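You operate a simulated robot arm through the tools that you are given. There is no shell and no other tool. Be economical: measure what you need, move in short steps, check, and stop when the job is done.

Carry out the task below with a simulated robot arm. There is one attempt and no reset: what you move stays moved.

JOB
Take the brass post and leave it on top of the black block. Fetch the black post and set it on the service bench. Fetch the box with the earliest date from the front of the winder bench and set it on the high shelf of the rack. Switch the counter lever off. Set the speed lever to speed 3. Fetch the small gold roll and set it on the grey mat. Take the scrap tin and leave it on the middle of the stacking table's clamp end. Press the fray key two times. Switch the brake lever off. Do these in any order. Set down upright: brass post, black post, box. The counter lever goes to its stop. The speed lever goes to its stop.

Only the result counts: the job must be done as asked and must still hold three seconds after the hand-in. Knocking over, shifting, dropping, spilling or breaking anything else fails it.

ROBOT AND FRAMES
A 6-joint arm with a fingered hand on a trunk, on a base that drives. Base frame: it is fixed to the floor where the robot stands at the start and does not move with it; the origin is under the middle of the robot, x ahead of it, y to its left, z up; the surface under the hand at the start is at about z = 760. Units: mm, degrees, N and s.
With the tool pointing down near the work surface it reaches from about 440 to 820 mm from the robot's upright axis, wherever it stands. Its first joint turns from -166.0 to 166.0 degrees. Places, roughly: black block (9x6x3 cm) [3400, 2800, 800]; black post [750, 0, 750]; box [2500, 250, 750]; brake lever [1400, -3000, 900]; brass post [500, 0, 750]; counter lever [2800, 0, 1100]; fray key [1000, -2900, 800]; grey mat (17x17 cm) [-140, -3060, 820]; high shelf of the rack (21x66 cm) [1940, 3620, 1520]; middle of the stacking table's clamp end [3000, -2100, 800]; scrap tin (9x9x6 cm) [2500, -2500, 800]; service bench [3600, 3200, 800]; small gold roll (6x6x2 cm) [2800, -2200, 800]; speed lever [2700, -100, 700]. Payload 4 kg.
The TCP is the grasp point between the finger pads, 20 mm short of the fingertips. In the tool frame z runs along the fingers and y along their closing line. The gripper opens to 140 mm. The gripper's body begins 54 mm behind the TCP. The gripper is a hand of 3 fingers: y runs from the thumb to the fingers, the wrist lies at [0, 0, -215] in the tool frame, and closing takes about 1.5 s.
Orientation is that of the tool frame in the base frame, as a unit quaternion [x, y, z, w]. With the fingers straight down and closing along the base's y, the tool's x points along the base's -x, its y along +y and its z along -z.

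CONTROLS
- The arm moves only by the tool move_arm. Its argument "moves" is a list that holds one entry, the list of rows, each a list of 6 numbers: the shift along the tool's x, y, z in units of 200 mm (1.0 is 200 mm), then the turn, a rotation vector about the tool's x, y, z in units of 90 degrees (1.0 is 90 degrees). In form: [[[tx, ty, tz, rx, ry, rz], ...]]. A call has 1 to 12 rows; each row is the pose to reach, as a shift and turn from the pose commanded when the call began, along the tool's axes at that moment. "grip" is the opening in per cent of the stroke, from 0 (shut) to 100 (fully open), set as the call begins (left out, the last holds). A call with a number of a shift or a turn outside -1 to 1 is refused whole. Each row takes 0.2 s and may step no farther than 50 mm and 8.6 degrees from the row before; otherwise, or with a gripper value out of range, the whole call is refused. A pose out of reach is approached as far as the arm can. The call stops where the force on the tool passes 40 N (or 10 N more than at its start, if that is more) or the arm is blocked; 0.2 s more then pass. The fingers move at their own pace (about 45 mm/s each) and stop on an object; they squeeze with about 31 N. The grip force told is the motor's: it shows also when the fingers shut on nothing. Time passes only in rows, and 0.2 s behind the last, so rows that repeat a pose let the fingers close. The reply holds the time, the measured pose of the TCP, the force on the tool along the base axes, the opening and the grip force, in the units named above and with some noise, with the torque about the TCP (base axes, N m) and any sound that the robot's microphone picked up.
- Cameras (640 x 400 px; columns grow to the right, rows downward): "scene" is now at [50.4, 157.2, 1473.7]; the picture's right is [-0.45, -0.89, 0.00], its down [-0.67, 0.34, -0.66] and it looks along [0.59, -0.30, -0.75] (base axes); focal length 260 px, centre (320, 200). "wrist" rides on the gripper at [74, -43, -79] in the tool frame; the picture's right is [0.50, 0.87, 0.00], its down [-0.59, 0.34, -0.73] and it looks along [-0.64, 0.37, 0.68] (tool axes); focal length 275 px, centre (320, 200). There is no depth. A picture from a camera that has moved, and an enlarged one, comes with that camera's place and axes in the base frame and with its lens.
- camera(camera): a new picture of that camera. The clock stands still meanwhile.
- slide_trunk(by): slides the trunk up (or, below 0, down) by that many mm; the arm and the scene camera ride with it, the base frame stays. It gives what a move gives, with no picture.
- steer(legs): drives the robot by 1 to 6 legs, each [ahead, left, turn to the left] in mm, mm and degrees, along the robot's own axes; the way and the turn of a leg run together, so that a leg with both is an arc; at most 1500 mm and 180 degrees a leg. The arm and the cameras ride along, it lands a little off, and it stops where it bumps. It gives what a move gives.
- set_grasp(shape): the hand has 3 fingers and takes this shape, open, in about a second: jaw (thumb against the fingers, like two jaws); tri (thumb and two fingers); tip (a fingertip pinch); poke (one finger out to press); point (the index stretched); flat (the hand flat); cup (the hand cupped); fist (a fist). The gripper value then closes the fingers along that shape, each until it touches; the sizes above hold for jaw. It gives what a move gives, with no picture.
- pan_tilt(pan, tilt): turns the head with the scene camera to pan (to the left, within 120 degrees either way) and tilt (down, from -29 to 69), counted from straight ahead of the robot. It gives what a move gives.
- inspect(camera, box): a new picture of the part [left, top, right, bottom] of that camera's present view, enlarged. The clock stands still meanwhile.
- finish_job(): hands the job in; it is judged then, once.

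Work in short steps. Places have to be worked out from the pictures, the camera data and where the tool is seen: move nearer, look again, correct. Check each grasp and each placing, and mend what went wrong. You have 207 turns and 192 pictures in all, those below and enlarged ones among them. Open the gripper and draw the arm clear of the work before you hand the job in, unless the task says otherwise.

The tools are called after "Emit:" as name(argument=value, ...) on one line, values as JSON. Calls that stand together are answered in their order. move_arm: Moves the arm, as the interface text tells. Its arguments: {"type":"object","properties":{"moves":{"type":"array","items":{"type":"array","items":{"type":"array","items":{"type":"number"}}}},"grip":{"type":"number"}},"required":["moves"]} The other tools are called the same way: slide_trunk (by) slides the trunk up or down; set_grasp (shape) gives the hand a shape; steer (legs) drives the base; pan_tilt (pan, tilt) turns the head that bears the scene camera; camera (camera) takes a picture; inspect (camera, box) takes an enlarged picture of a part of a camera's view; finish_job () hands the job in.

At the start:

```text
t: 0.0
ee_pos: [448.5, 57.8, 1026.4]
tool_rot: [-0.001, 1.0, 0.0, 0.0]
ft_force: [0.1, -0.5, 1.1]
moment: [-0.03, -0.01, 0.03]
width: 139.8
finger_force: 0.1
shape: jaw
trunk travel left (down, up): [-75.0, 515.0]
robot x, y, heading: [-4.6, 0.2, 0.1]
head pan, tilt: [-26.6, 48.6]
```

scene: 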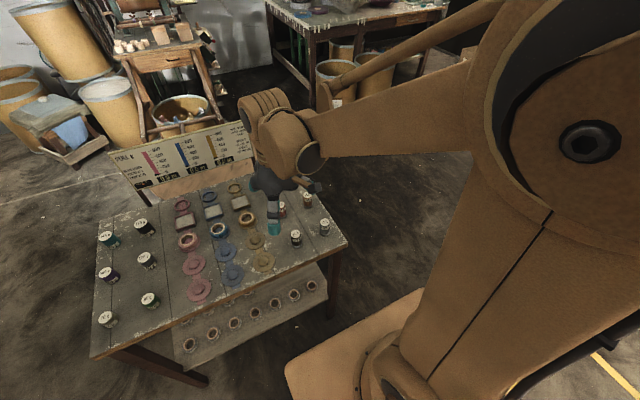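
wrist: 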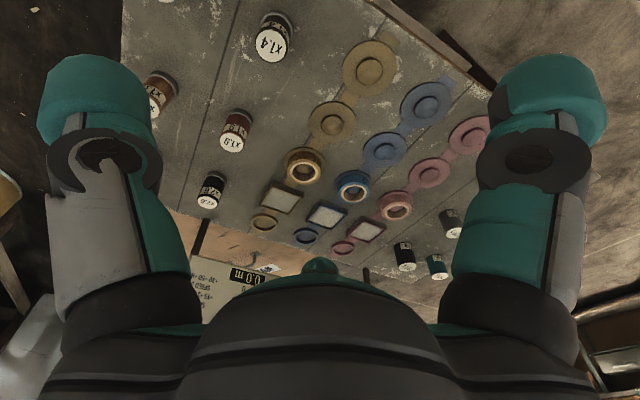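

I start by looking closer at the table in front, to find the brass and black posts.

Emit:
inspect(camera="scene", box=[80, 110, 360, 285])

Emit:
inspect(camera="wrist", box=[120, 0, 500, 280])

```text
2.29 times, centred on (220, 198) of scene
camera zoom: at [50.4, 157.2, 1473.7], right [-0.45, -0.89, 0.0], down [-0.67, 0.34, -0.66], along [0.59, -0.3, -0.75], focal length 593 px, centre (549, 206)
```

zoom: 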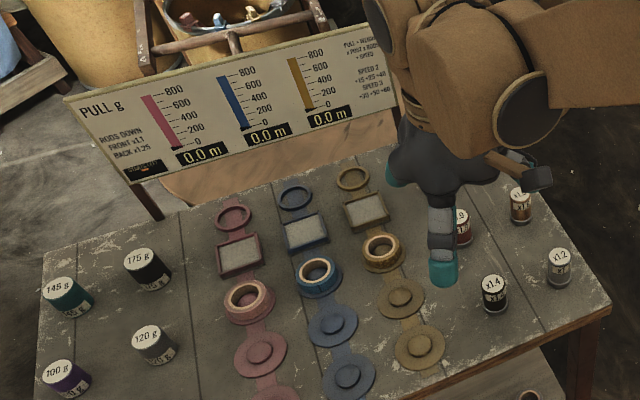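

```text
1.43 times, centred on (310, 140) of wrist
camera zoom: at [372.3, 15.3, 1105.2], right [-0.5, 0.87, 0.0], down [0.59, 0.34, 0.73], along [0.64, 0.37, -0.68], focal length 393 px, centre (334, 286)
```

zoom: 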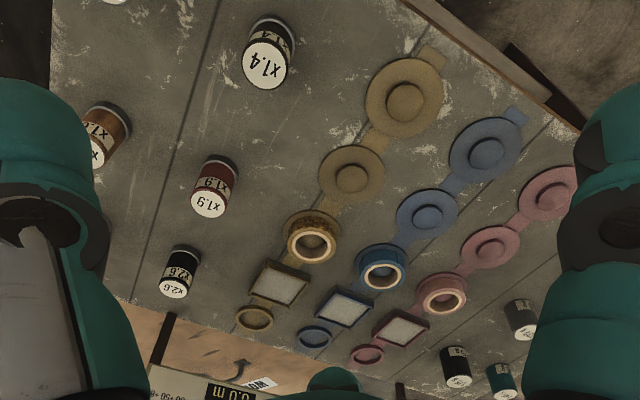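

The posts stand in two columns (y≈25, −76) at x≈480, 605, 730. I look closer at their colours.

Emit:
inspect(camera="wrist", box=[130, 0, 310, 110])

Emit:
inspect(camera="scene", box=[260, 180, 350, 260])

Emit:
inspect(camera="scene", box=[110, 115, 260, 195])

```text
3.56 times, centred on (220, 55) of wrist
camera zoom: at [372.3, 15.3, 1105.2], right [-0.5, 0.87, 0.0], down [0.59, 0.34, 0.73], along [0.64, 0.37, -0.68], focal length 979 px, centre (676, 716)
```

zoom: 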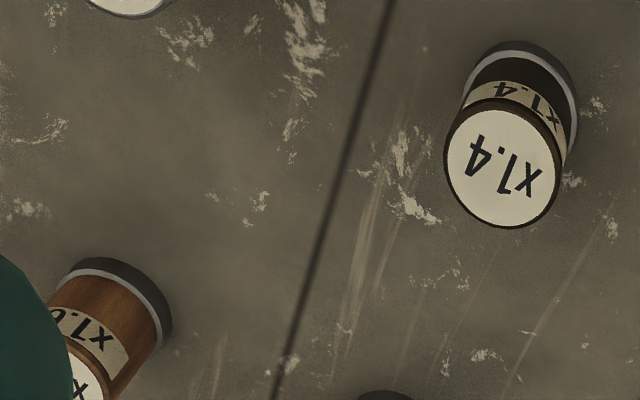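

```text
5.00 times, centred on (305, 220) of scene
camera zoom: at [50.4, 157.2, 1473.7], right [-0.45, -0.89, 0.0], down [-0.67, 0.34, -0.66], along [0.59, -0.3, -0.75], focal length 1297 px, centre (395, 100)
```

zoom: 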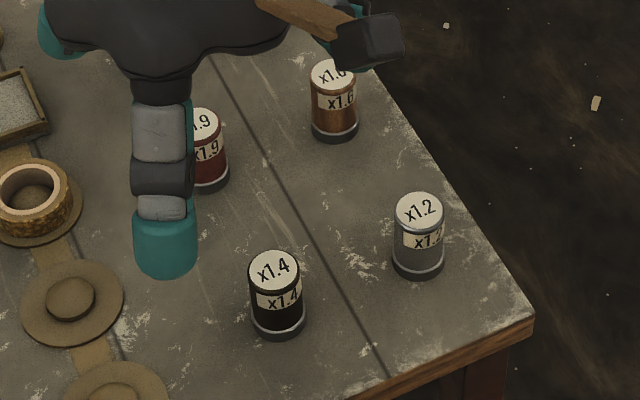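

```text
4.27 times, centred on (185, 155) of scene
camera zoom: at [50.4, 157.2, 1473.7], right [-0.45, -0.89, 0.0], down [-0.67, 0.34, -0.66], along [0.59, -0.3, -0.75], focal length 1107 px, centre (896, 392)
```

zoom: 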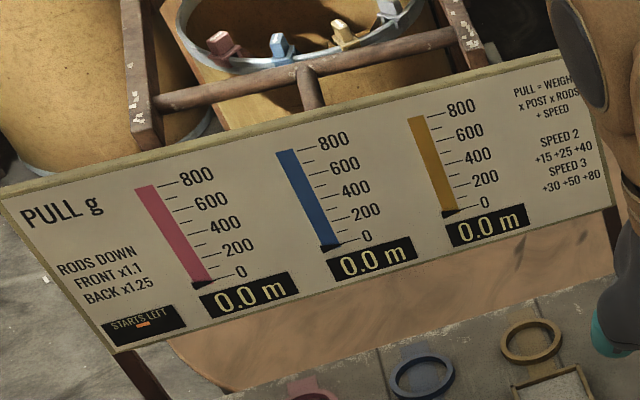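

x1.4 is dark, x1.6 copper; the far row is hidden. I move the hand to the right and up to see the far posts.

Emit:
move_arm(moves=[[[0, -0.2, -0.1, 0, 0, 0], [0, -0.4, -0.2, 0, 0, 0], [0, -0.6, -0.3, 0, 0, 0], [-0.1, -0.8, -0.3, 0, 0, 0], [-0.1, -1, -0.3, 0, 0, 0]]])

Emit:
camera(camera="wrist")

Emit:
camera(camera="scene")

```text
t: 1.2
ee_pos: [467.1, -144.3, 1087.6]
tool_rot: [0.0, 1.0, 0.0, 0.0]
ft_force: [-0.4, -0.5, -0.3]
moment: [0.02, -0.01, -0.01]
width: 139.9
finger_force: 0.1
shape: jaw
trunk travel left (down, up): [-75.0, 515.0]
robot x, y, heading: [1.4, 0.6, -0.1]
head pan, tilt: [-26.6, 48.6]
```

```text
184 pictures are left
camera wrist: at [391.9, -187.8, 1165.4], right [-0.5, 0.87, 0.0], down [0.59, 0.34, 0.73], along [0.64, 0.37, -0.68], focal length 275 px, centre (320, 200)
```

wrist: 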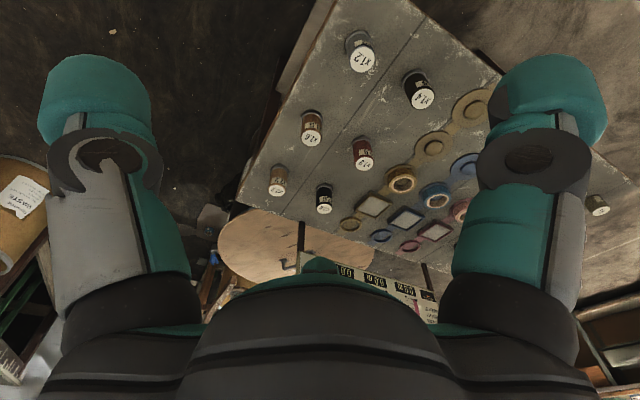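

```text
183 pictures are left
camera scene: at [50.5, 156.7, 1473.7], right [-0.45, -0.89, 0.0], down [-0.67, 0.34, -0.66], along [0.59, -0.3, -0.75], focal length 260 px, centre (320, 200)
```

scene: 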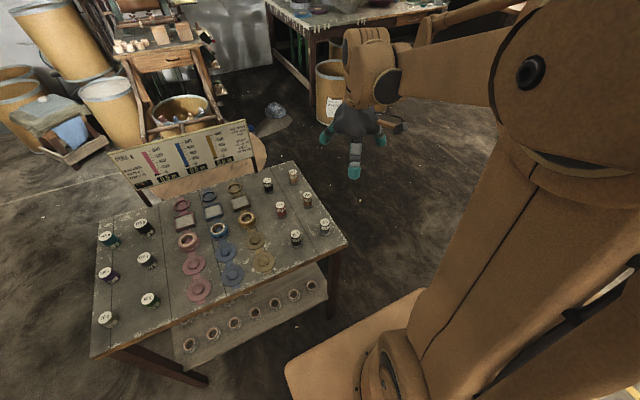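

Emit:
inspect(camera="scene", box=[240, 155, 340, 255])

Emit:
inspect(camera="wrist", box=[250, 20, 450, 225])

Emit:
inspect(camera="scene", box=[80, 170, 280, 345])

```text
4.00 times, centred on (290, 205) of scene
camera zoom: at [50.5, 156.7, 1473.7], right [-0.45, -0.89, 0.0], down [-0.67, 0.34, -0.66], along [0.59, -0.3, -0.75], focal length 1038 px, centre (440, 180)
```

zoom: 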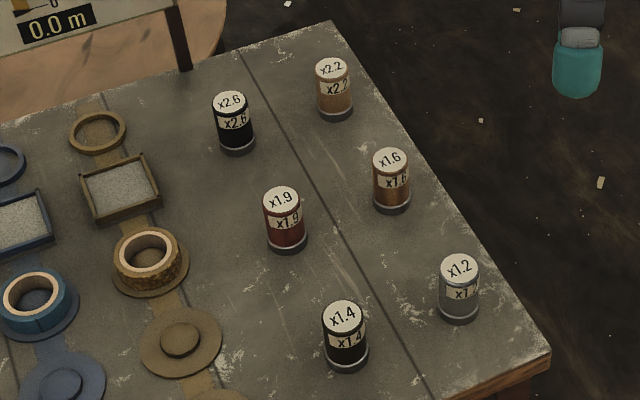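

```text
1.95 times, centred on (350, 122) of wrist
camera zoom: at [391.9, -187.8, 1165.4], right [-0.5, 0.87, 0.0], down [0.59, 0.34, 0.73], along [0.64, 0.37, -0.68], focal length 537 px, centre (262, 351)
```

zoom: 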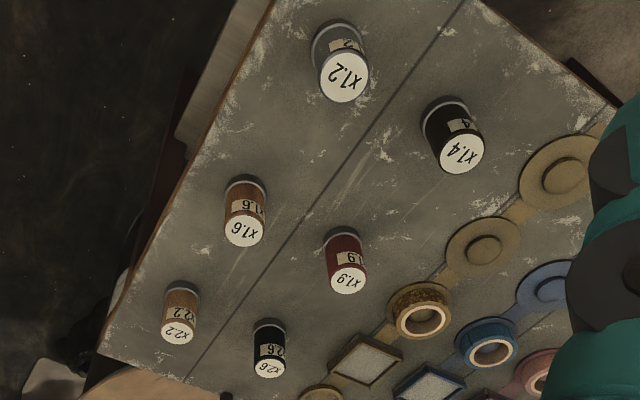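

```text
2.29 times, centred on (180, 258) of scene
camera zoom: at [50.5, 156.7, 1473.7], right [-0.45, -0.89, 0.0], down [-0.67, 0.34, -0.66], along [0.59, -0.3, -0.75], focal length 593 px, centre (640, 69)
```

zoom: 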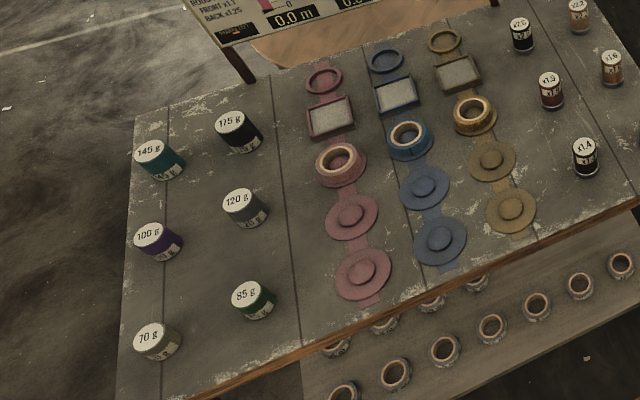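

Brass is one of x1.4/x1.6/x2.2. I zoom in hard to compare their colours.

Emit:
inspect(camera="scene", box=[285, 160, 335, 190])

Emit:
inspect(camera="scene", box=[280, 185, 335, 250])

Emit:
inspect(camera="wrist", box=[260, 20, 440, 140])

```text
12.80 times, centred on (310, 175) of scene
camera zoom: at [50.5, 156.7, 1473.7], right [-0.45, -0.89, 0.0], down [-0.67, 0.34, -0.66], along [0.59, -0.3, -0.75], focal length 3321 px, centre (448, 520)
```

zoom: 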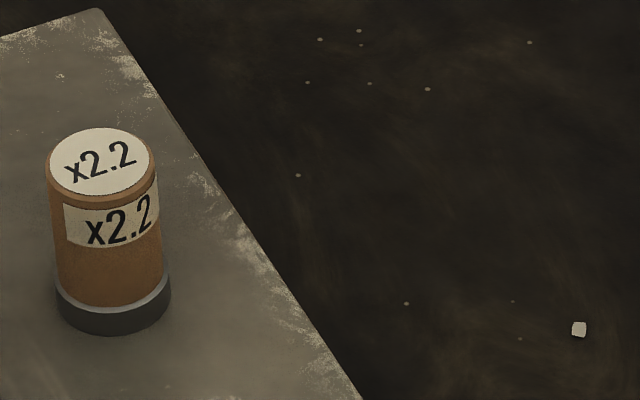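

```text
6.15 times, centred on (308, 218) of scene
camera zoom: at [50.5, 156.7, 1473.7], right [-0.45, -0.89, 0.0], down [-0.67, 0.34, -0.66], along [0.59, -0.3, -0.75], focal length 1597 px, centre (397, 92)
```

zoom: 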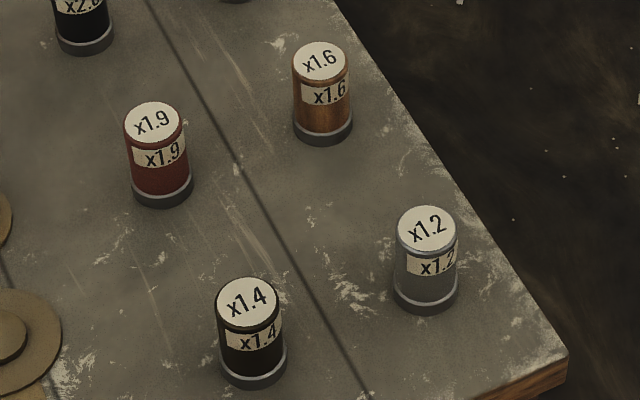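

```text
3.33 times, centred on (350, 80) of wrist
camera zoom: at [391.9, -187.8, 1165.4], right [-0.5, 0.87, 0.0], down [0.59, 0.34, 0.73], along [0.64, 0.37, -0.68], focal length 918 px, centre (220, 600)
```

zoom: 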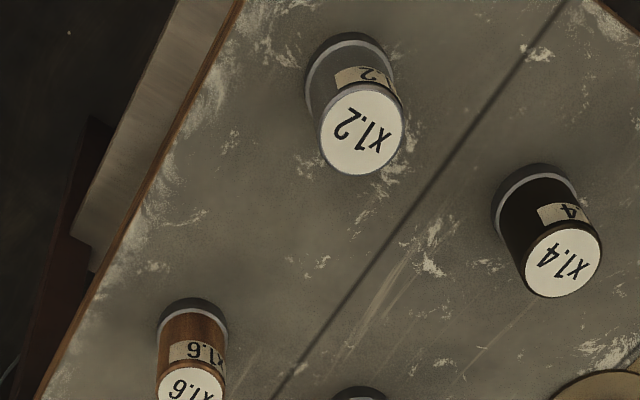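

I lower the wrist camera close to x1.6 and x1.4 to judge which is brass.

Emit:
move_arm(moves=[[[-0.05, 0, 0.2, 0, 0, 0], [-0.1, 0.03, 0.4, 0, 0, 0], [-0.15, 0.06, 0.6, 0, 0, 0], [-0.2, 0.1, 0.8, 0, 0, 0]]])

Emit:
camera(camera="wrist")

```text
t: 2.2
ee_pos: [510.4, -122.8, 926.3]
tool_rot: [0.0, 1.0, 0.0, 0.0]
ft_force: [-0.3, 0.2, -0.1]
moment: [0.02, 0.02, 0.01]
width: 139.7
finger_force: 0.2
shape: jaw
trunk travel left (down, up): [-75.0, 515.0]
robot x, y, heading: [2.5, 0.5, -0.3]
head pan, tilt: [-26.6, 48.6]
```

```text
176 pictures are left
camera wrist: at [434.9, -165.9, 1004.8], right [-0.5, 0.87, 0.0], down [0.59, 0.34, 0.73], along [0.64, 0.37, -0.68], focal length 275 px, centre (320, 200)
```

wrist: 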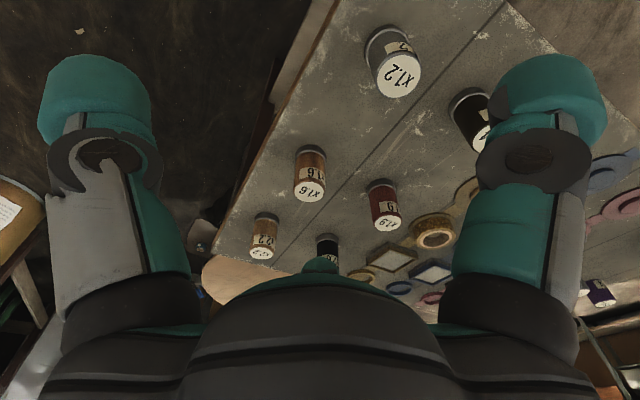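

Emit:
inspect(camera="wrist", box=[240, 130, 420, 270])

Emit:
inspect(camera="wrist", box=[360, 20, 500, 155])

```text
2.86 times, centred on (330, 200) of wrist
camera zoom: at [434.9, -165.9, 1004.8], right [-0.5, 0.87, 0.0], down [0.59, 0.34, 0.73], along [0.64, 0.37, -0.68], focal length 786 px, centre (291, 200)
```

zoom: 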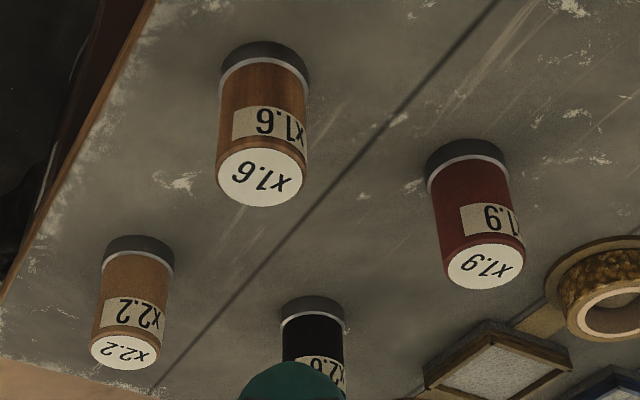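

```text
2.96 times, centred on (430, 88) of wrist
camera zoom: at [434.9, -165.9, 1004.8], right [-0.5, 0.87, 0.0], down [0.59, 0.34, 0.73], along [0.64, 0.37, -0.68], focal length 816 px, centre (-6, 533)
```

zoom: 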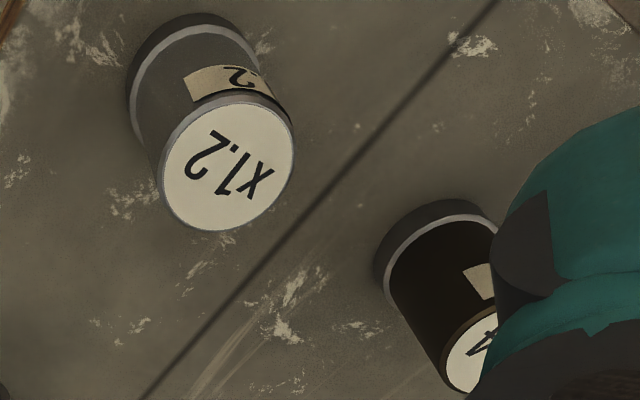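

x1.6 looks like wood; x1.4 may be dark metallic brass (golden rim). I bring the camera over x1.4.

Emit:
move_arm(moves=[[[0.1, 0.1, 0, 0, 0, 0], [0.2, 0.2, 0, 0, 0, 0], [0.3, 0.3, 0, 0, 0, 0], [0.4, 0.4, 0, 0, 0, 0], [0.4, 0.5, 0, 0, 0, 0]]])

Emit:
inspect(camera="wrist", box=[200, 100, 440, 250])

```text
t: 3.4
ee_pos: [428.2, -20.5, 925.5]
tool_rot: [0.0, 1.0, 0.0, 0.0]
ft_force: [-0.2, -0.3, 0.6]
moment: [0.03, 0.02, 0.01]
width: 139.8
finger_force: 0.0
shape: jaw
trunk travel left (down, up): [-75.0, 515.0]
robot x, y, heading: [0.5, -1.9, 0.1]
head pan, tilt: [-26.6, 48.6]
```

```text
2.67 times, centred on (320, 175) of wrist
camera zoom: at [352.5, -64.3, 1004.4], right [-0.5, 0.87, 0.0], down [0.59, 0.34, 0.73], along [0.64, 0.37, -0.68], focal length 734 px, centre (320, 267)
```

zoom: 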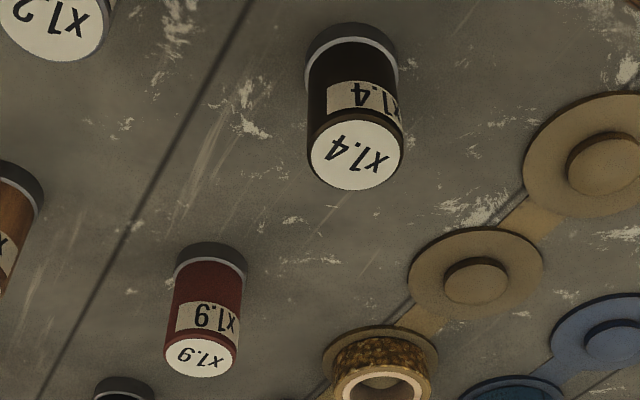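

Still ambiguous; I compare x1.4, x1.6 and x1.2 at high zoom from the scene camera.

Emit:
inspect(camera="scene", box=[290, 185, 335, 240])

Emit:
inspect(camera="wrist", box=[310, 100, 360, 180])

Emit:
inspect(camera="wrist", box=[180, 60, 300, 260])

```text
7.27 times, centred on (312, 212) of scene
camera zoom: at [50.4, 157.3, 1473.6], right [-0.45, -0.89, 0.0], down [-0.67, 0.34, -0.66], along [0.59, -0.3, -0.75], focal length 1887 px, centre (374, 109)
```

zoom: 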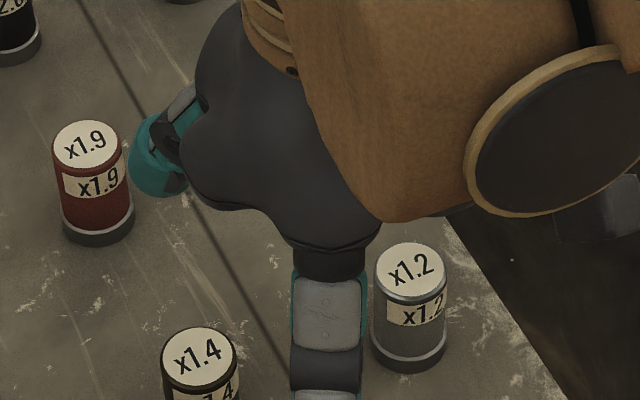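

```text
5.00 times, centred on (335, 140) of wrist
camera zoom: at [352.5, -64.3, 1004.4], right [-0.5, 0.87, 0.0], down [0.59, 0.34, 0.73], along [0.64, 0.37, -0.68], focal length 1376 px, centre (245, 500)
```

zoom: 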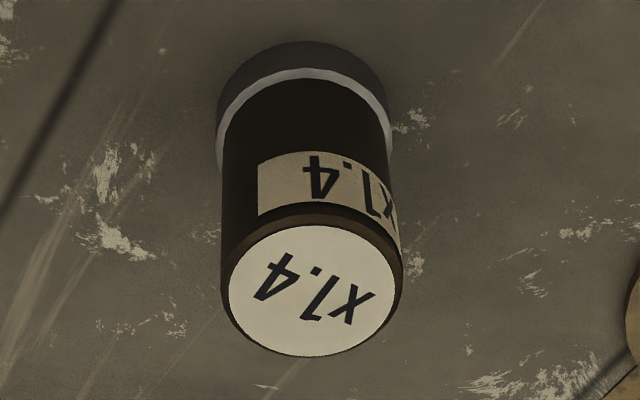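

```text
2.00 times, centred on (240, 160) of wrist
camera zoom: at [352.5, -64.3, 1004.4], right [-0.5, 0.87, 0.0], down [0.59, 0.34, 0.73], along [0.64, 0.37, -0.68], focal length 551 px, centre (480, 280)
```

zoom: 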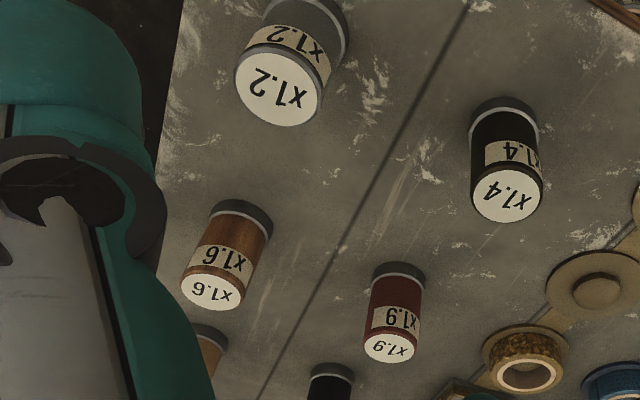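

x1.4's chamfer shows metallic gold reflections; x1.6 is grained wood. Friction order (steel, brass, wood, … rubber) also makes x1.4 the brass post and x2.6 the black one. x1.4 lies at about (478, 22), top z≈816. I go above it, half open.

Emit:
move_arm(moves=[[[-0.12, 0.1, 0, 0, 0, 0], [-0.25, 0.21, 0, 0, 0, 0], [-0.25, 0.21, 0.1, 0, 0, 0], [-0.25, 0.21, 0.2, 0, 0, 0], [-0.25, 0.21, 0.2, 0, 0, 0], [-0.25, 0.21, 0.2, 0, 0, 0]]], grip=50)

Emit:
camera(camera="wrist")

Emit:
inspect(camera="scene", box=[220, 150, 370, 280])

```text
t: 4.8
ee_pos: [477.6, 21.0, 887.7]
tool_rot: [0.0, 1.0, 0.0, 0.0]
ft_force: [0.5, -0.7, 0.2]
moment: [0.02, 0.0, 0.0]
width: 70.6
finger_force: 0.0
shape: jaw
trunk travel left (down, up): [-75.0, 515.0]
robot x, y, heading: [-1.8, -1.8, -0.1]
head pan, tilt: [-26.6, 48.6]
```

```text
169 pictures are left
camera wrist: at [402.3, -21.8, 965.2], right [-0.5, 0.87, 0.0], down [0.59, 0.34, 0.73], along [0.64, 0.37, -0.68], focal length 275 px, centre (320, 200)
```

wrist: 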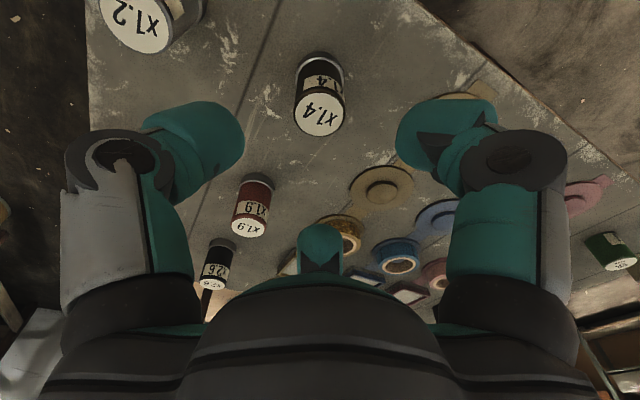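

```text
3.08 times, centred on (295, 215) of scene
camera zoom: at [50.4, 157.2, 1473.7], right [-0.45, -0.89, 0.0], down [-0.67, 0.34, -0.66], along [0.59, -0.3, -0.75], focal length 798 px, centre (397, 154)
```

zoom: 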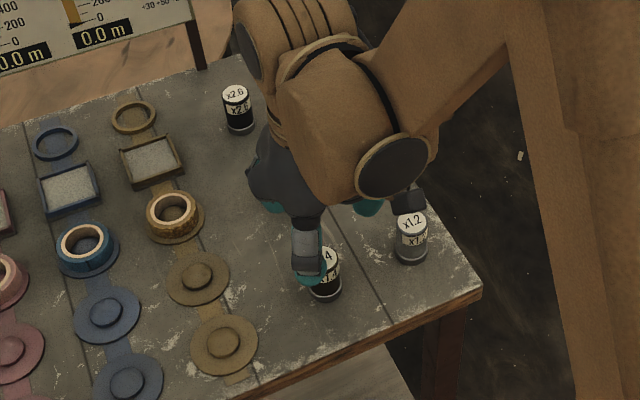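

The hand is centred over x1.4. I descend to z≈795 and close.

Emit:
move_arm(moves=[[[0, 0, 0.15, 0, 0, 0], [0, 0, 0.3, 0, 0, 0], [0, 0, 0.4, 0, 0, 0], [0, 0, 0.46, 0, 0, 0]]])

Emit:
move_arm(moves=[[[0, 0, 0, 0, 0, 0], [0, 0, 0, 0, 0, 0], [0, 0, 0, 0, 0, 0], [0, 0, 0, 0, 0, 0], [0, 0, 0, 0, 0, 0]]], grip=0)

Emit:
camera(camera="wrist")

```text
t: 5.8
ee_pos: [478.9, 22.7, 793.4]
tool_rot: [0.0, 1.0, -0.001, 0.0]
ft_force: [-0.1, -0.2, -0.2]
moment: [-0.02, 0.04, -0.01]
width: 70.3
finger_force: 0.1
shape: jaw
trunk travel left (down, up): [-75.0, 515.0]
robot x, y, heading: [-1.1, 1.1, -0.0]
head pan, tilt: [-26.6, 48.6]
```

```text
t: 7.0
ee_pos: [478.7, 21.5, 793.6]
tool_rot: [0.0, 1.0, 0.001, 0.0]
ft_force: [-0.1, -0.7, -0.7]
moment: [0.0, -0.02, -0.03]
width: 26.4
finger_force: 31.0
shape: jaw
trunk travel left (down, up): [-75.0, 515.0]
robot x, y, heading: [-0.9, 0.7, -0.0]
head pan, tilt: [-26.6, 48.6]
```

```text
167 pictures are left
camera wrist: at [403.6, -21.5, 872.5], right [-0.5, 0.87, 0.0], down [0.59, 0.34, 0.73], along [0.64, 0.37, -0.68], focal length 275 px, centre (320, 200)
```

wrist: 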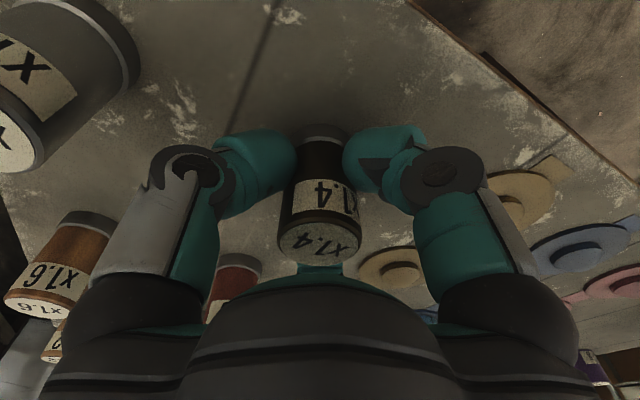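

Gripped, width 26.4 mm. I zoom to check metallic reflection of the fingers in the post.

Emit:
inspect(camera="wrist", box=[260, 110, 390, 280])

Emit:
inspect(camera="wrist", box=[0, 0, 150, 120])

Emit:
inspect(camera="wrist", box=[0, 200, 130, 330])

```text
2.35 times, centred on (325, 195) of wrist
camera zoom: at [403.6, -21.5, 872.5], right [-0.5, 0.87, 0.0], down [0.59, 0.34, 0.73], along [0.64, 0.37, -0.68], focal length 648 px, centre (308, 212)
```

zoom: 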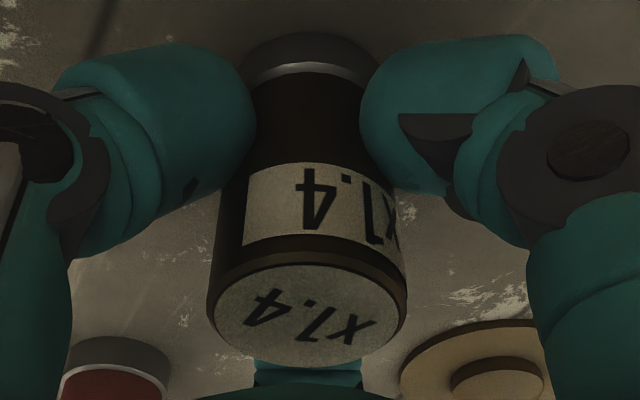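

```text
3.33 times, centred on (75, 60) of wrist
camera zoom: at [403.6, -21.5, 872.5], right [-0.5, 0.87, 0.0], down [0.59, 0.34, 0.73], along [0.64, 0.37, -0.68], focal length 918 px, centre (1137, 667)
```

zoom: 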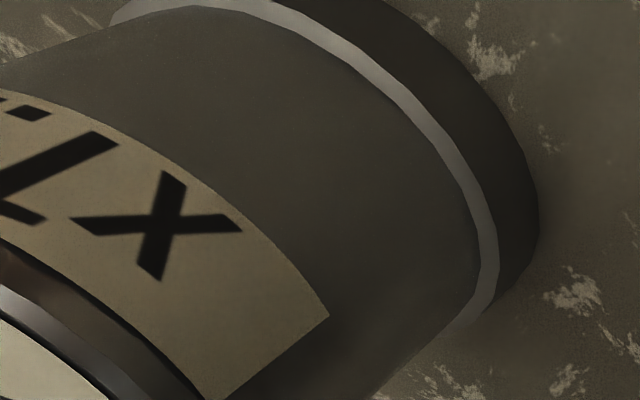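

```text
3.08 times, centred on (65, 265) of wrist
camera zoom: at [403.6, -21.5, 872.5], right [-0.5, 0.87, 0.0], down [0.59, 0.34, 0.73], along [0.64, 0.37, -0.68], focal length 847 px, centre (1105, 0)
```

zoom: 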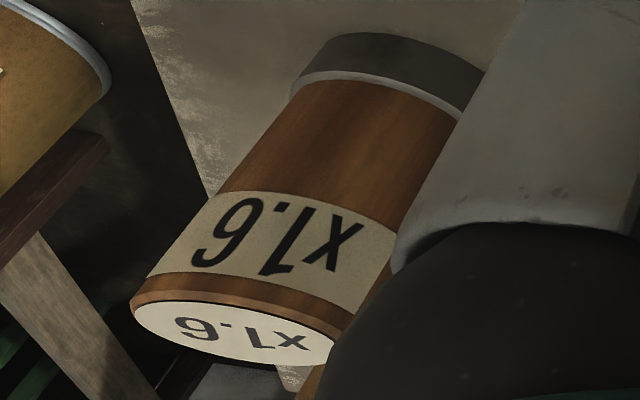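

x1.6 is clearly wood, x1.4 metallic brass. I lift it and survey the room.

Emit:
move_arm(moves=[[[0, 0, -0.2, 0, 0, 0], [0, 0, -0.4, 0, 0, 0], [0, 0, -0.6, 0, 0, 0], [0, 0, -0.8, 0, 0, 0], [0, 0, -1, 0, 0, 0]]])

Emit:
pan_tilt(pan=20, tilt=20)

Emit:
camera(camera="scene")

Emit:
pan_tilt(pan=100, tilt=30)

Emit:
camera(camera="scene")

Emit:
pan_tilt(pan=-60, tilt=20)

Emit:
camera(camera="scene")

```text
t: 8.2
ee_pos: [477.6, 21.7, 996.6]
tool_rot: [0.0, 1.0, 0.002, 0.0]
ft_force: [0.1, 0.3, -2.4]
moment: [0.02, 0.0, -0.04]
width: 26.2
finger_force: 31.3
shape: jaw
trunk travel left (down, up): [-75.0, 515.0]
robot x, y, heading: [-0.3, -1.9, 0.1]
head pan, tilt: [-26.6, 48.6]
```

```text
t: 9.3
ee_pos: [477.8, 22.1, 996.3]
tool_rot: [0.0, 1.0, 0.0, 0.0]
ft_force: [0.1, -0.3, -1.2]
moment: [0.01, -0.02, -0.02]
width: 26.2
finger_force: 30.9
shape: jaw
trunk travel left (down, up): [-75.0, 515.0]
robot x, y, heading: [0.7, -4.4, 0.0]
head pan, tilt: [20.0, 20.0]
```

```text
163 pictures are left
camera scene: at [68.2, 224.1, 1517.3], right [0.34, -0.94, 0.0], down [-0.32, -0.12, -0.94], along [0.88, 0.32, -0.34], focal length 260 px, centre (320, 200)
```

scene: 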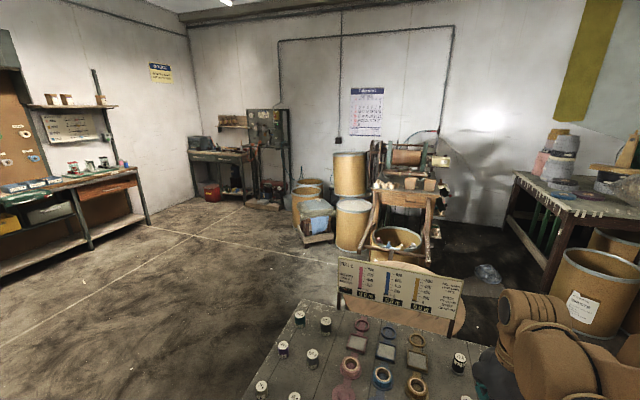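

```text
t: 10.9
ee_pos: [478.7, 22.1, 994.9]
tool_rot: [0.0, 1.0, 0.0, 0.0]
ft_force: [-0.5, 0.1, -2.1]
moment: [0.01, -0.01, 0.01]
width: 26.3
finger_force: 30.8
shape: jaw
trunk travel left (down, up): [-75.0, 515.0]
robot x, y, heading: [-1.2, -0.5, -0.2]
head pan, tilt: [100.0, 30.0]
```

```text
162 pictures are left
camera scene: at [-35.0, 281.4, 1501.3], right [0.98, 0.17, 0.0], down [0.09, -0.49, -0.87], along [-0.15, 0.85, -0.5], focal length 260 px, centre (320, 200)
```

scene: 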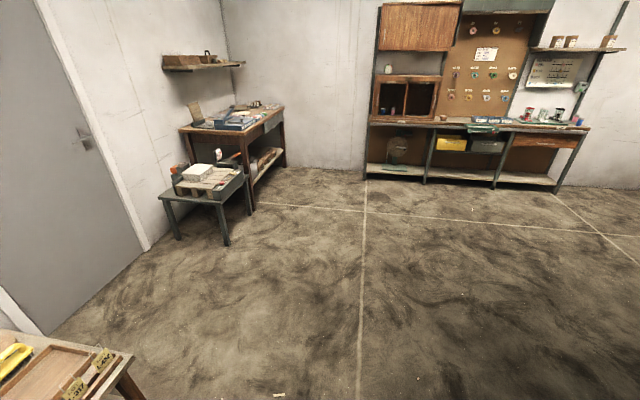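

```text
t: 13.3
ee_pos: [478.9, 22.7, 995.1]
tool_rot: [0.001, 1.0, 0.0, 0.001]
ft_force: [-0.6, -0.2, -1.7]
moment: [0.01, 0.01, -0.02]
width: 26.2
finger_force: 31.2
shape: jaw
trunk travel left (down, up): [-75.0, 515.0]
robot x, y, heading: [-0.4, 0.1, -0.1]
head pan, tilt: [-60.0, 20.0]
```

```text
161 pictures are left
camera scene: at [27.3, 111.7, 1517.4], right [-0.87, -0.5, 0.0], down [-0.17, 0.3, -0.94], along [0.47, -0.81, -0.34], focal length 260 px, centre (320, 200)
```

scene: 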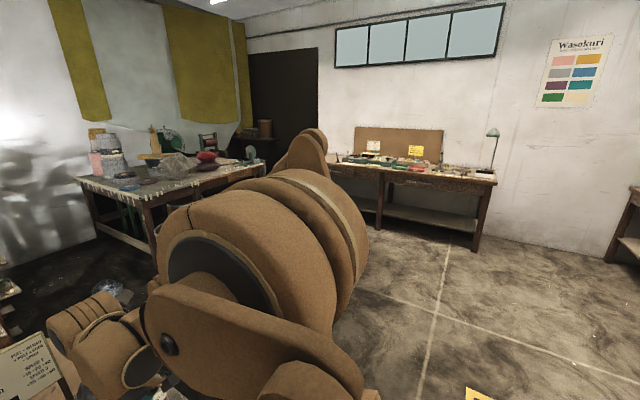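

Map is clear: service bench at the far corner, open floor at y≈2000. I drive left to y≈2000, then ahead to x≈2300, and look.

Emit:
steer(legs=[[0, 1200, 0], [0, 900, 0], [1300, 0, 0], [900, 0, 0]])

Emit:
pan_tilt(pan=30, tilt=35)

Emit:
camera(camera="scene")

```text
t: 34.3
ee_pos: [2656.6, 2135.2, 995.0]
tool_rot: [0.007, 1.0, 0.0, 0.0]
ft_force: [0.0, 0.5, -1.4]
moment: [0.03, -0.03, 0.02]
width: 26.3
finger_force: 30.9
shape: jaw
trunk travel left (down, up): [-75.0, 515.0]
robot x, y, heading: [2176.2, 2120.3, -0.6]
head pan, tilt: [-60.0, 20.0]
```

```text
t: 35.9
ee_pos: [2655.9, 2135.1, 995.1]
tool_rot: [0.007, 1.0, 0.0, 0.0]
ft_force: [-0.1, -0.2, -2.0]
moment: [-0.01, 0.01, -0.02]
width: 26.4
finger_force: 31.0
shape: jaw
trunk travel left (down, up): [-75.0, 515.0]
robot x, y, heading: [2179.4, 2121.0, -0.6]
head pan, tilt: [30.0, 35.0]
```

```text
160 pictures are left
camera scene: at [2238.3, 2355.8, 1493.5], right [0.49, -0.87, 0.0], down [-0.5, -0.28, -0.82], along [0.72, 0.4, -0.57], focal length 260 px, centre (320, 200)
```

scene: 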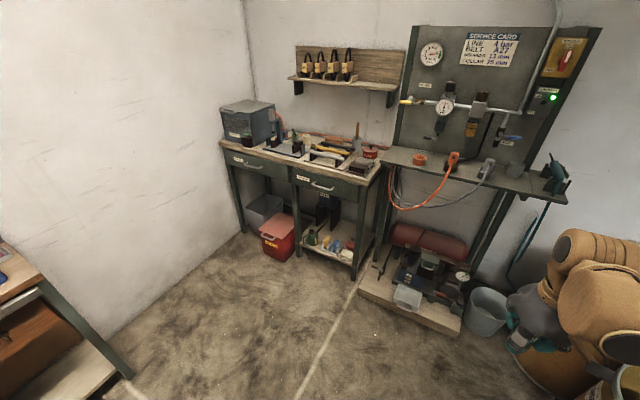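

The bench with the black block (about (3400,2800)) is visible. I strafe left first, then go ahead 500.

Emit:
steer(legs=[[0, 760, 0], [520, 0, 0.6]])

Emit:
pan_tilt(pan=15, tilt=45)

Emit:
camera(camera="scene")

Emit:
camera(camera="wrist")

```text
t: 42.7
ee_pos: [3194.9, 2894.6, 996.2]
tool_rot: [0.004, 1.0, 0.0, 0.0]
ft_force: [-1.1, -0.5, -2.9]
moment: [0.01, -0.03, -0.01]
width: 26.4
finger_force: 31.0
shape: jaw
trunk travel left (down, up): [-75.0, 515.0]
robot x, y, heading: [2713.3, 2879.4, -0.2]
head pan, tilt: [30.0, 35.0]
```

```text
t: 43.5
ee_pos: [3195.1, 2893.1, 994.2]
tool_rot: [0.004, 1.0, -0.001, 0.0]
ft_force: [-0.6, -0.9, -1.9]
moment: [0.01, 0.02, 0.02]
width: 26.3
finger_force: 30.8
shape: jaw
trunk travel left (down, up): [-75.0, 515.0]
robot x, y, heading: [2716.9, 2876.2, -0.4]
head pan, tilt: [15.0, 45.0]
```

```text
159 pictures are left
camera scene: at [2777.6, 3090.3, 1478.7], right [0.25, -0.97, 0.0], down [-0.68, -0.18, -0.71], along [0.68, 0.18, -0.71], focal length 260 px, centre (320, 200)
```

scene: 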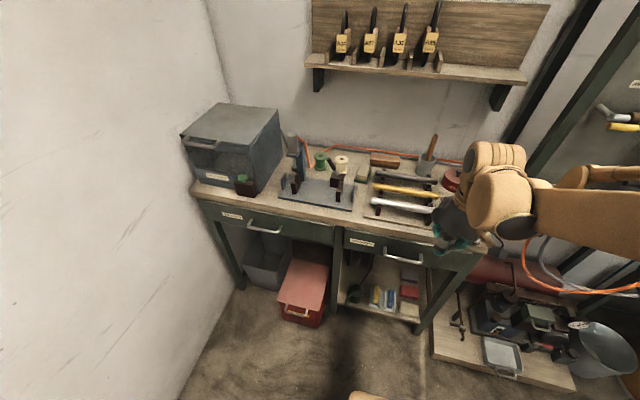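

```text
158 pictures are left
camera wrist: at [3119.3, 2852.0, 1074.5], right [-0.49, 0.87, 0.0], down [0.59, 0.33, 0.73], along [0.64, 0.36, -0.68], focal length 275 px, centre (320, 200)
```

wrist: 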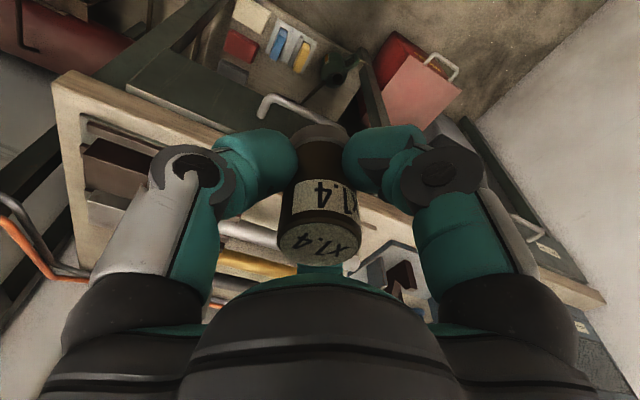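

I zoom in on the bench top to locate the black block and free space.

Emit:
inspect(camera="wrist", box=[40, 60, 240, 260])

Emit:
inspect(camera="scene", box=[220, 110, 500, 260])

```text
2.00 times, centred on (140, 160) of wrist
camera zoom: at [3119.3, 2852.0, 1074.5], right [-0.49, 0.87, 0.0], down [0.59, 0.33, 0.73], along [0.64, 0.36, -0.68], focal length 551 px, centre (680, 280)
```

zoom: 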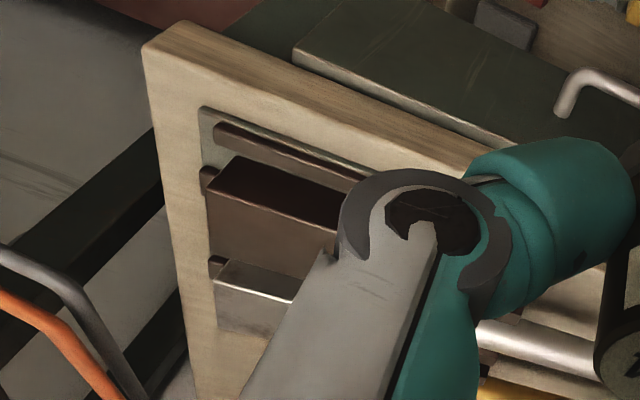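

```text
2.29 times, centred on (360, 185) of scene
camera zoom: at [2777.6, 3090.3, 1478.7], right [0.25, -0.97, 0.0], down [-0.68, -0.18, -0.71], along [0.68, 0.18, -0.71], focal length 593 px, centre (229, 234)
```

zoom: 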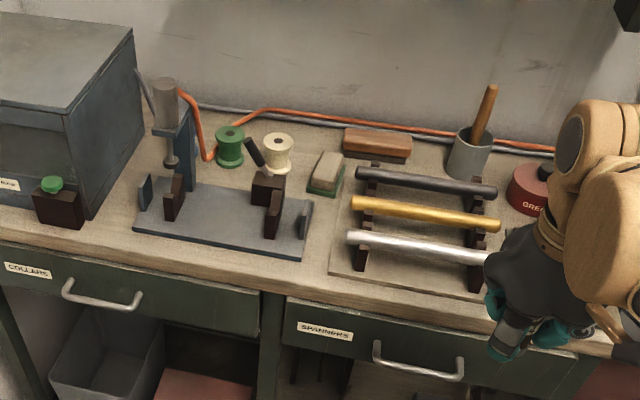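

The black block seems near (3360,2770). I shift the hand left and up for a clear view.

Emit:
move_arm(moves=[[[0, 0.2, -0.15, 0, 0, 0], [0, 0.4, -0.3, 0, 0, 0], [0, 0.6, -0.45, 0, 0, 0], [0, 0.8, -0.5, 0, 0, 0], [0, 1, -0.5, 0, 0, 0]]])

Emit:
pan_tilt(pan=-10, tilt=45)

Emit:
camera(camera="scene")

Emit:
camera(camera="wrist")

```text
t: 44.7
ee_pos: [3195.9, 3095.5, 1097.3]
tool_rot: [0.004, 1.0, 0.0, 0.001]
ft_force: [0.8, 0.3, -1.1]
moment: [-0.01, -0.01, -0.03]
width: 26.2
finger_force: 31.1
shape: jaw
trunk travel left (down, up): [-75.0, 515.0]
robot x, y, heading: [2717.4, 2875.0, -0.7]
head pan, tilt: [15.0, 45.0]
```

```text
t: 45.6
ee_pos: [3197.3, 3093.2, 1097.7]
tool_rot: [0.004, 1.0, 0.0, -0.001]
ft_force: [0.3, -0.6, -1.9]
moment: [-0.01, 0.03, 0.0]
width: 26.1
finger_force: 31.3
shape: jaw
trunk travel left (down, up): [-75.0, 515.0]
robot x, y, heading: [2714.7, 2878.5, -0.6]
head pan, tilt: [-10.0, 45.0]
```

```text
155 pictures are left
camera scene: at [2778.8, 3055.3, 1478.7], right [-0.18, -0.98, 0.0], down [-0.7, 0.13, -0.71], along [0.7, -0.13, -0.71], focal length 260 px, centre (320, 200)
```

scene: 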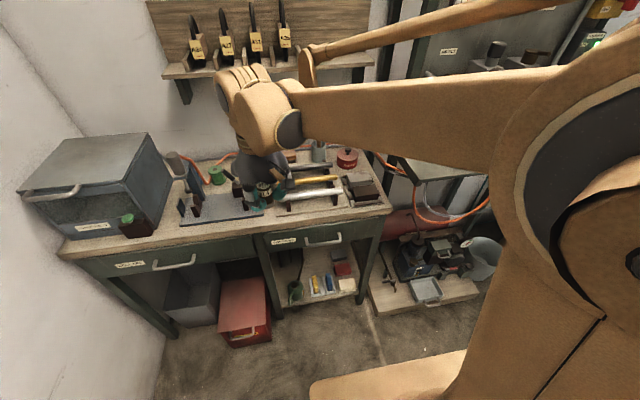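

```text
154 pictures are left
camera wrist: at [3121.1, 3052.1, 1175.8], right [-0.49, 0.87, 0.0], down [0.59, 0.33, 0.73], along [0.64, 0.36, -0.68], focal length 275 px, centre (320, 200)
```

wrist: 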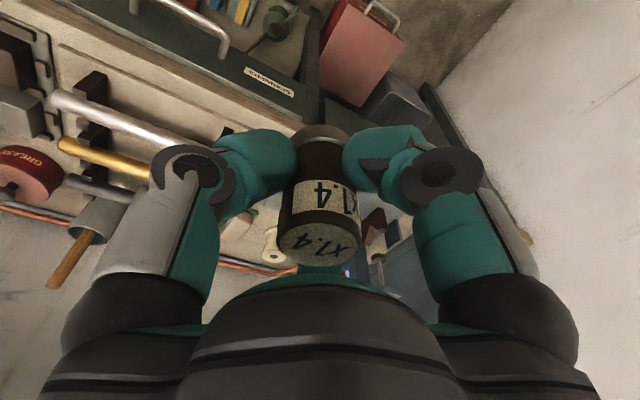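

Emit:
inspect(camera="scene", box=[270, 140, 410, 225])

Emit:
inspect(camera="wrist", box=[0, 20, 120, 140])

```text
4.57 times, centred on (340, 182) of scene
camera zoom: at [2778.8, 3055.3, 1478.7], right [-0.18, -0.98, 0.0], down [-0.7, 0.13, -0.71], along [0.7, -0.13, -0.71], focal length 1186 px, centre (229, 280)
```

zoom: 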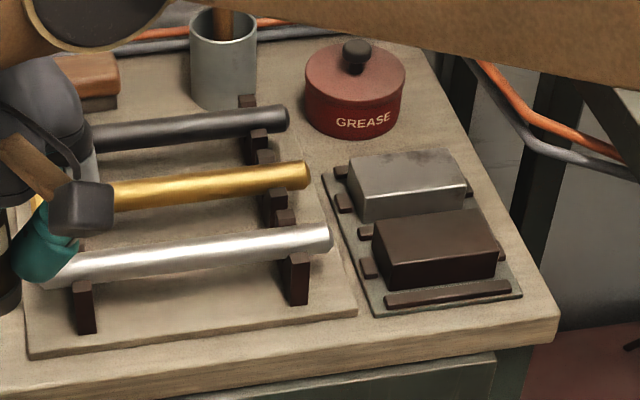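

```text
3.33 times, centred on (60, 80) of wrist
camera zoom: at [3121.1, 3052.1, 1175.8], right [-0.49, 0.87, 0.0], down [0.59, 0.33, 0.73], along [0.64, 0.36, -0.68], focal length 918 px, centre (1187, 600)
```

zoom: 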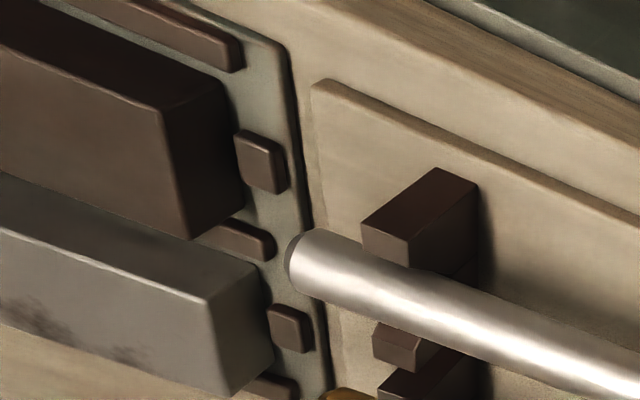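

Triangulated: black block top centre ≈ (3391, 2788), top z ≈ 877. I move over it at z≈1050.

Emit:
move_arm(moves=[[[0, -0.2, 0, 0, 0, 0], [0, -0.4, 0, 0, 0, 0], [0, -0.6, 0, 0, 0, 0], [-0.1, -0.8, 0, 0, 0, 0], [-0.2, -1, 0.1, 0, 0, 0]]])

Emit:
move_arm(moves=[[[-0.2, -0.1, 0, 0, 0, 0], [-0.4, -0.2, 0.1, 0, 0, 0], [-0.55, -0.35, 0.2, 0, 0, 0], [-0.7, -0.5, 0.3, 0, 0, 0], [-0.76, -0.52, 0.3, 0, 0, 0]]])

Emit:
camera(camera="wrist")

Emit:
camera(camera="scene")

```text
t: 46.8
ee_pos: [3234.3, 2893.3, 1075.5]
tool_rot: [0.004, 1.0, 0.0, 0.0]
ft_force: [0.6, 0.3, -2.9]
moment: [0.02, 0.0, 0.0]
width: 26.3
finger_force: 31.3
shape: jaw
trunk travel left (down, up): [-75.0, 515.0]
robot x, y, heading: [2715.4, 2882.0, -0.6]
head pan, tilt: [-10.0, 45.0]
```

```text
t: 48.0
ee_pos: [3387.0, 2790.1, 1015.1]
tool_rot: [0.005, 1.0, 0.0, 0.0]
ft_force: [0.6, 0.2, -2.2]
moment: [0.01, 0.02, 0.02]
width: 26.0
finger_force: 30.4
shape: jaw
trunk travel left (down, up): [-75.0, 515.0]
robot x, y, heading: [2714.5, 2875.0, -0.5]
head pan, tilt: [-10.0, 45.0]
```

```text
151 pictures are left
camera wrist: at [3311.8, 2746.4, 1094.1], right [-0.49, 0.87, 0.0], down [0.59, 0.33, 0.73], along [0.64, 0.36, -0.68], focal length 275 px, centre (320, 200)
```

wrist: 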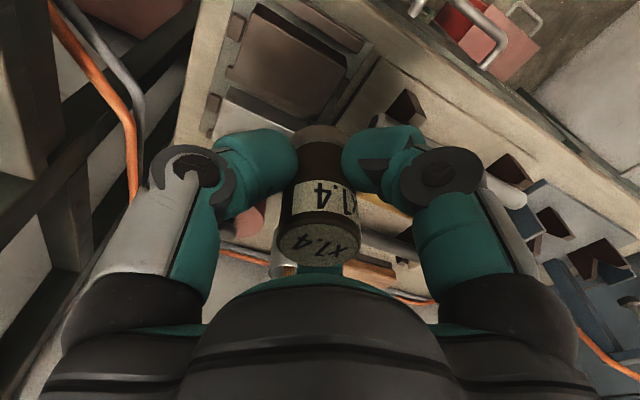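

```text
150 pictures are left
camera scene: at [2779.1, 3055.0, 1478.7], right [-0.18, -0.98, 0.0], down [-0.7, 0.13, -0.71], along [0.69, -0.13, -0.71], focal length 260 px, centre (320, 200)
```

scene: 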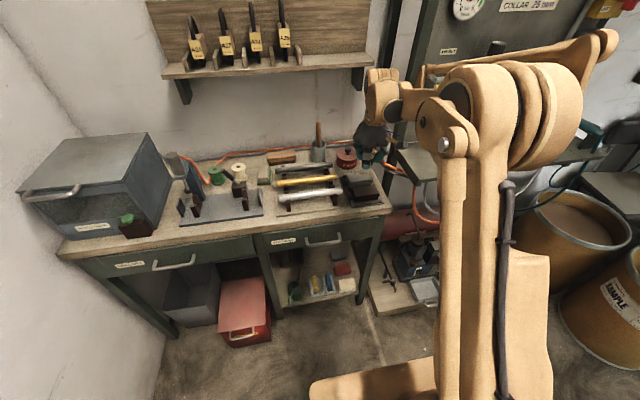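

Emit:
inspect(camera="wrist", box=[180, 0, 380, 140])

Emit:
inspect(camera="scene", box=[310, 110, 430, 215])

```text
2.86 times, centred on (280, 70) of wrist
camera zoom: at [3311.8, 2746.4, 1094.1], right [-0.49, 0.87, 0.0], down [0.59, 0.33, 0.73], along [0.64, 0.36, -0.68], focal length 786 px, centre (434, 571)
```

zoom: 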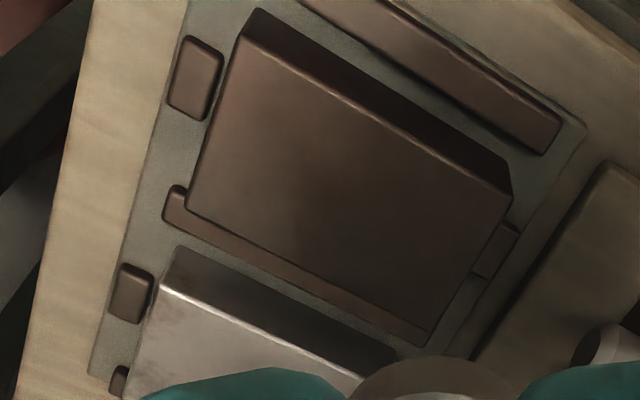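

```text
3.81 times, centred on (370, 162) of scene
camera zoom: at [2779.1, 3055.0, 1478.7], right [-0.18, -0.98, 0.0], down [-0.7, 0.13, -0.71], along [0.69, -0.13, -0.71], focal length 988 px, centre (130, 343)
```

zoom: 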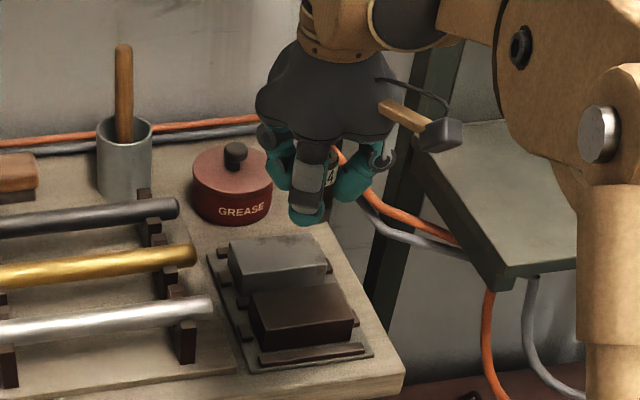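

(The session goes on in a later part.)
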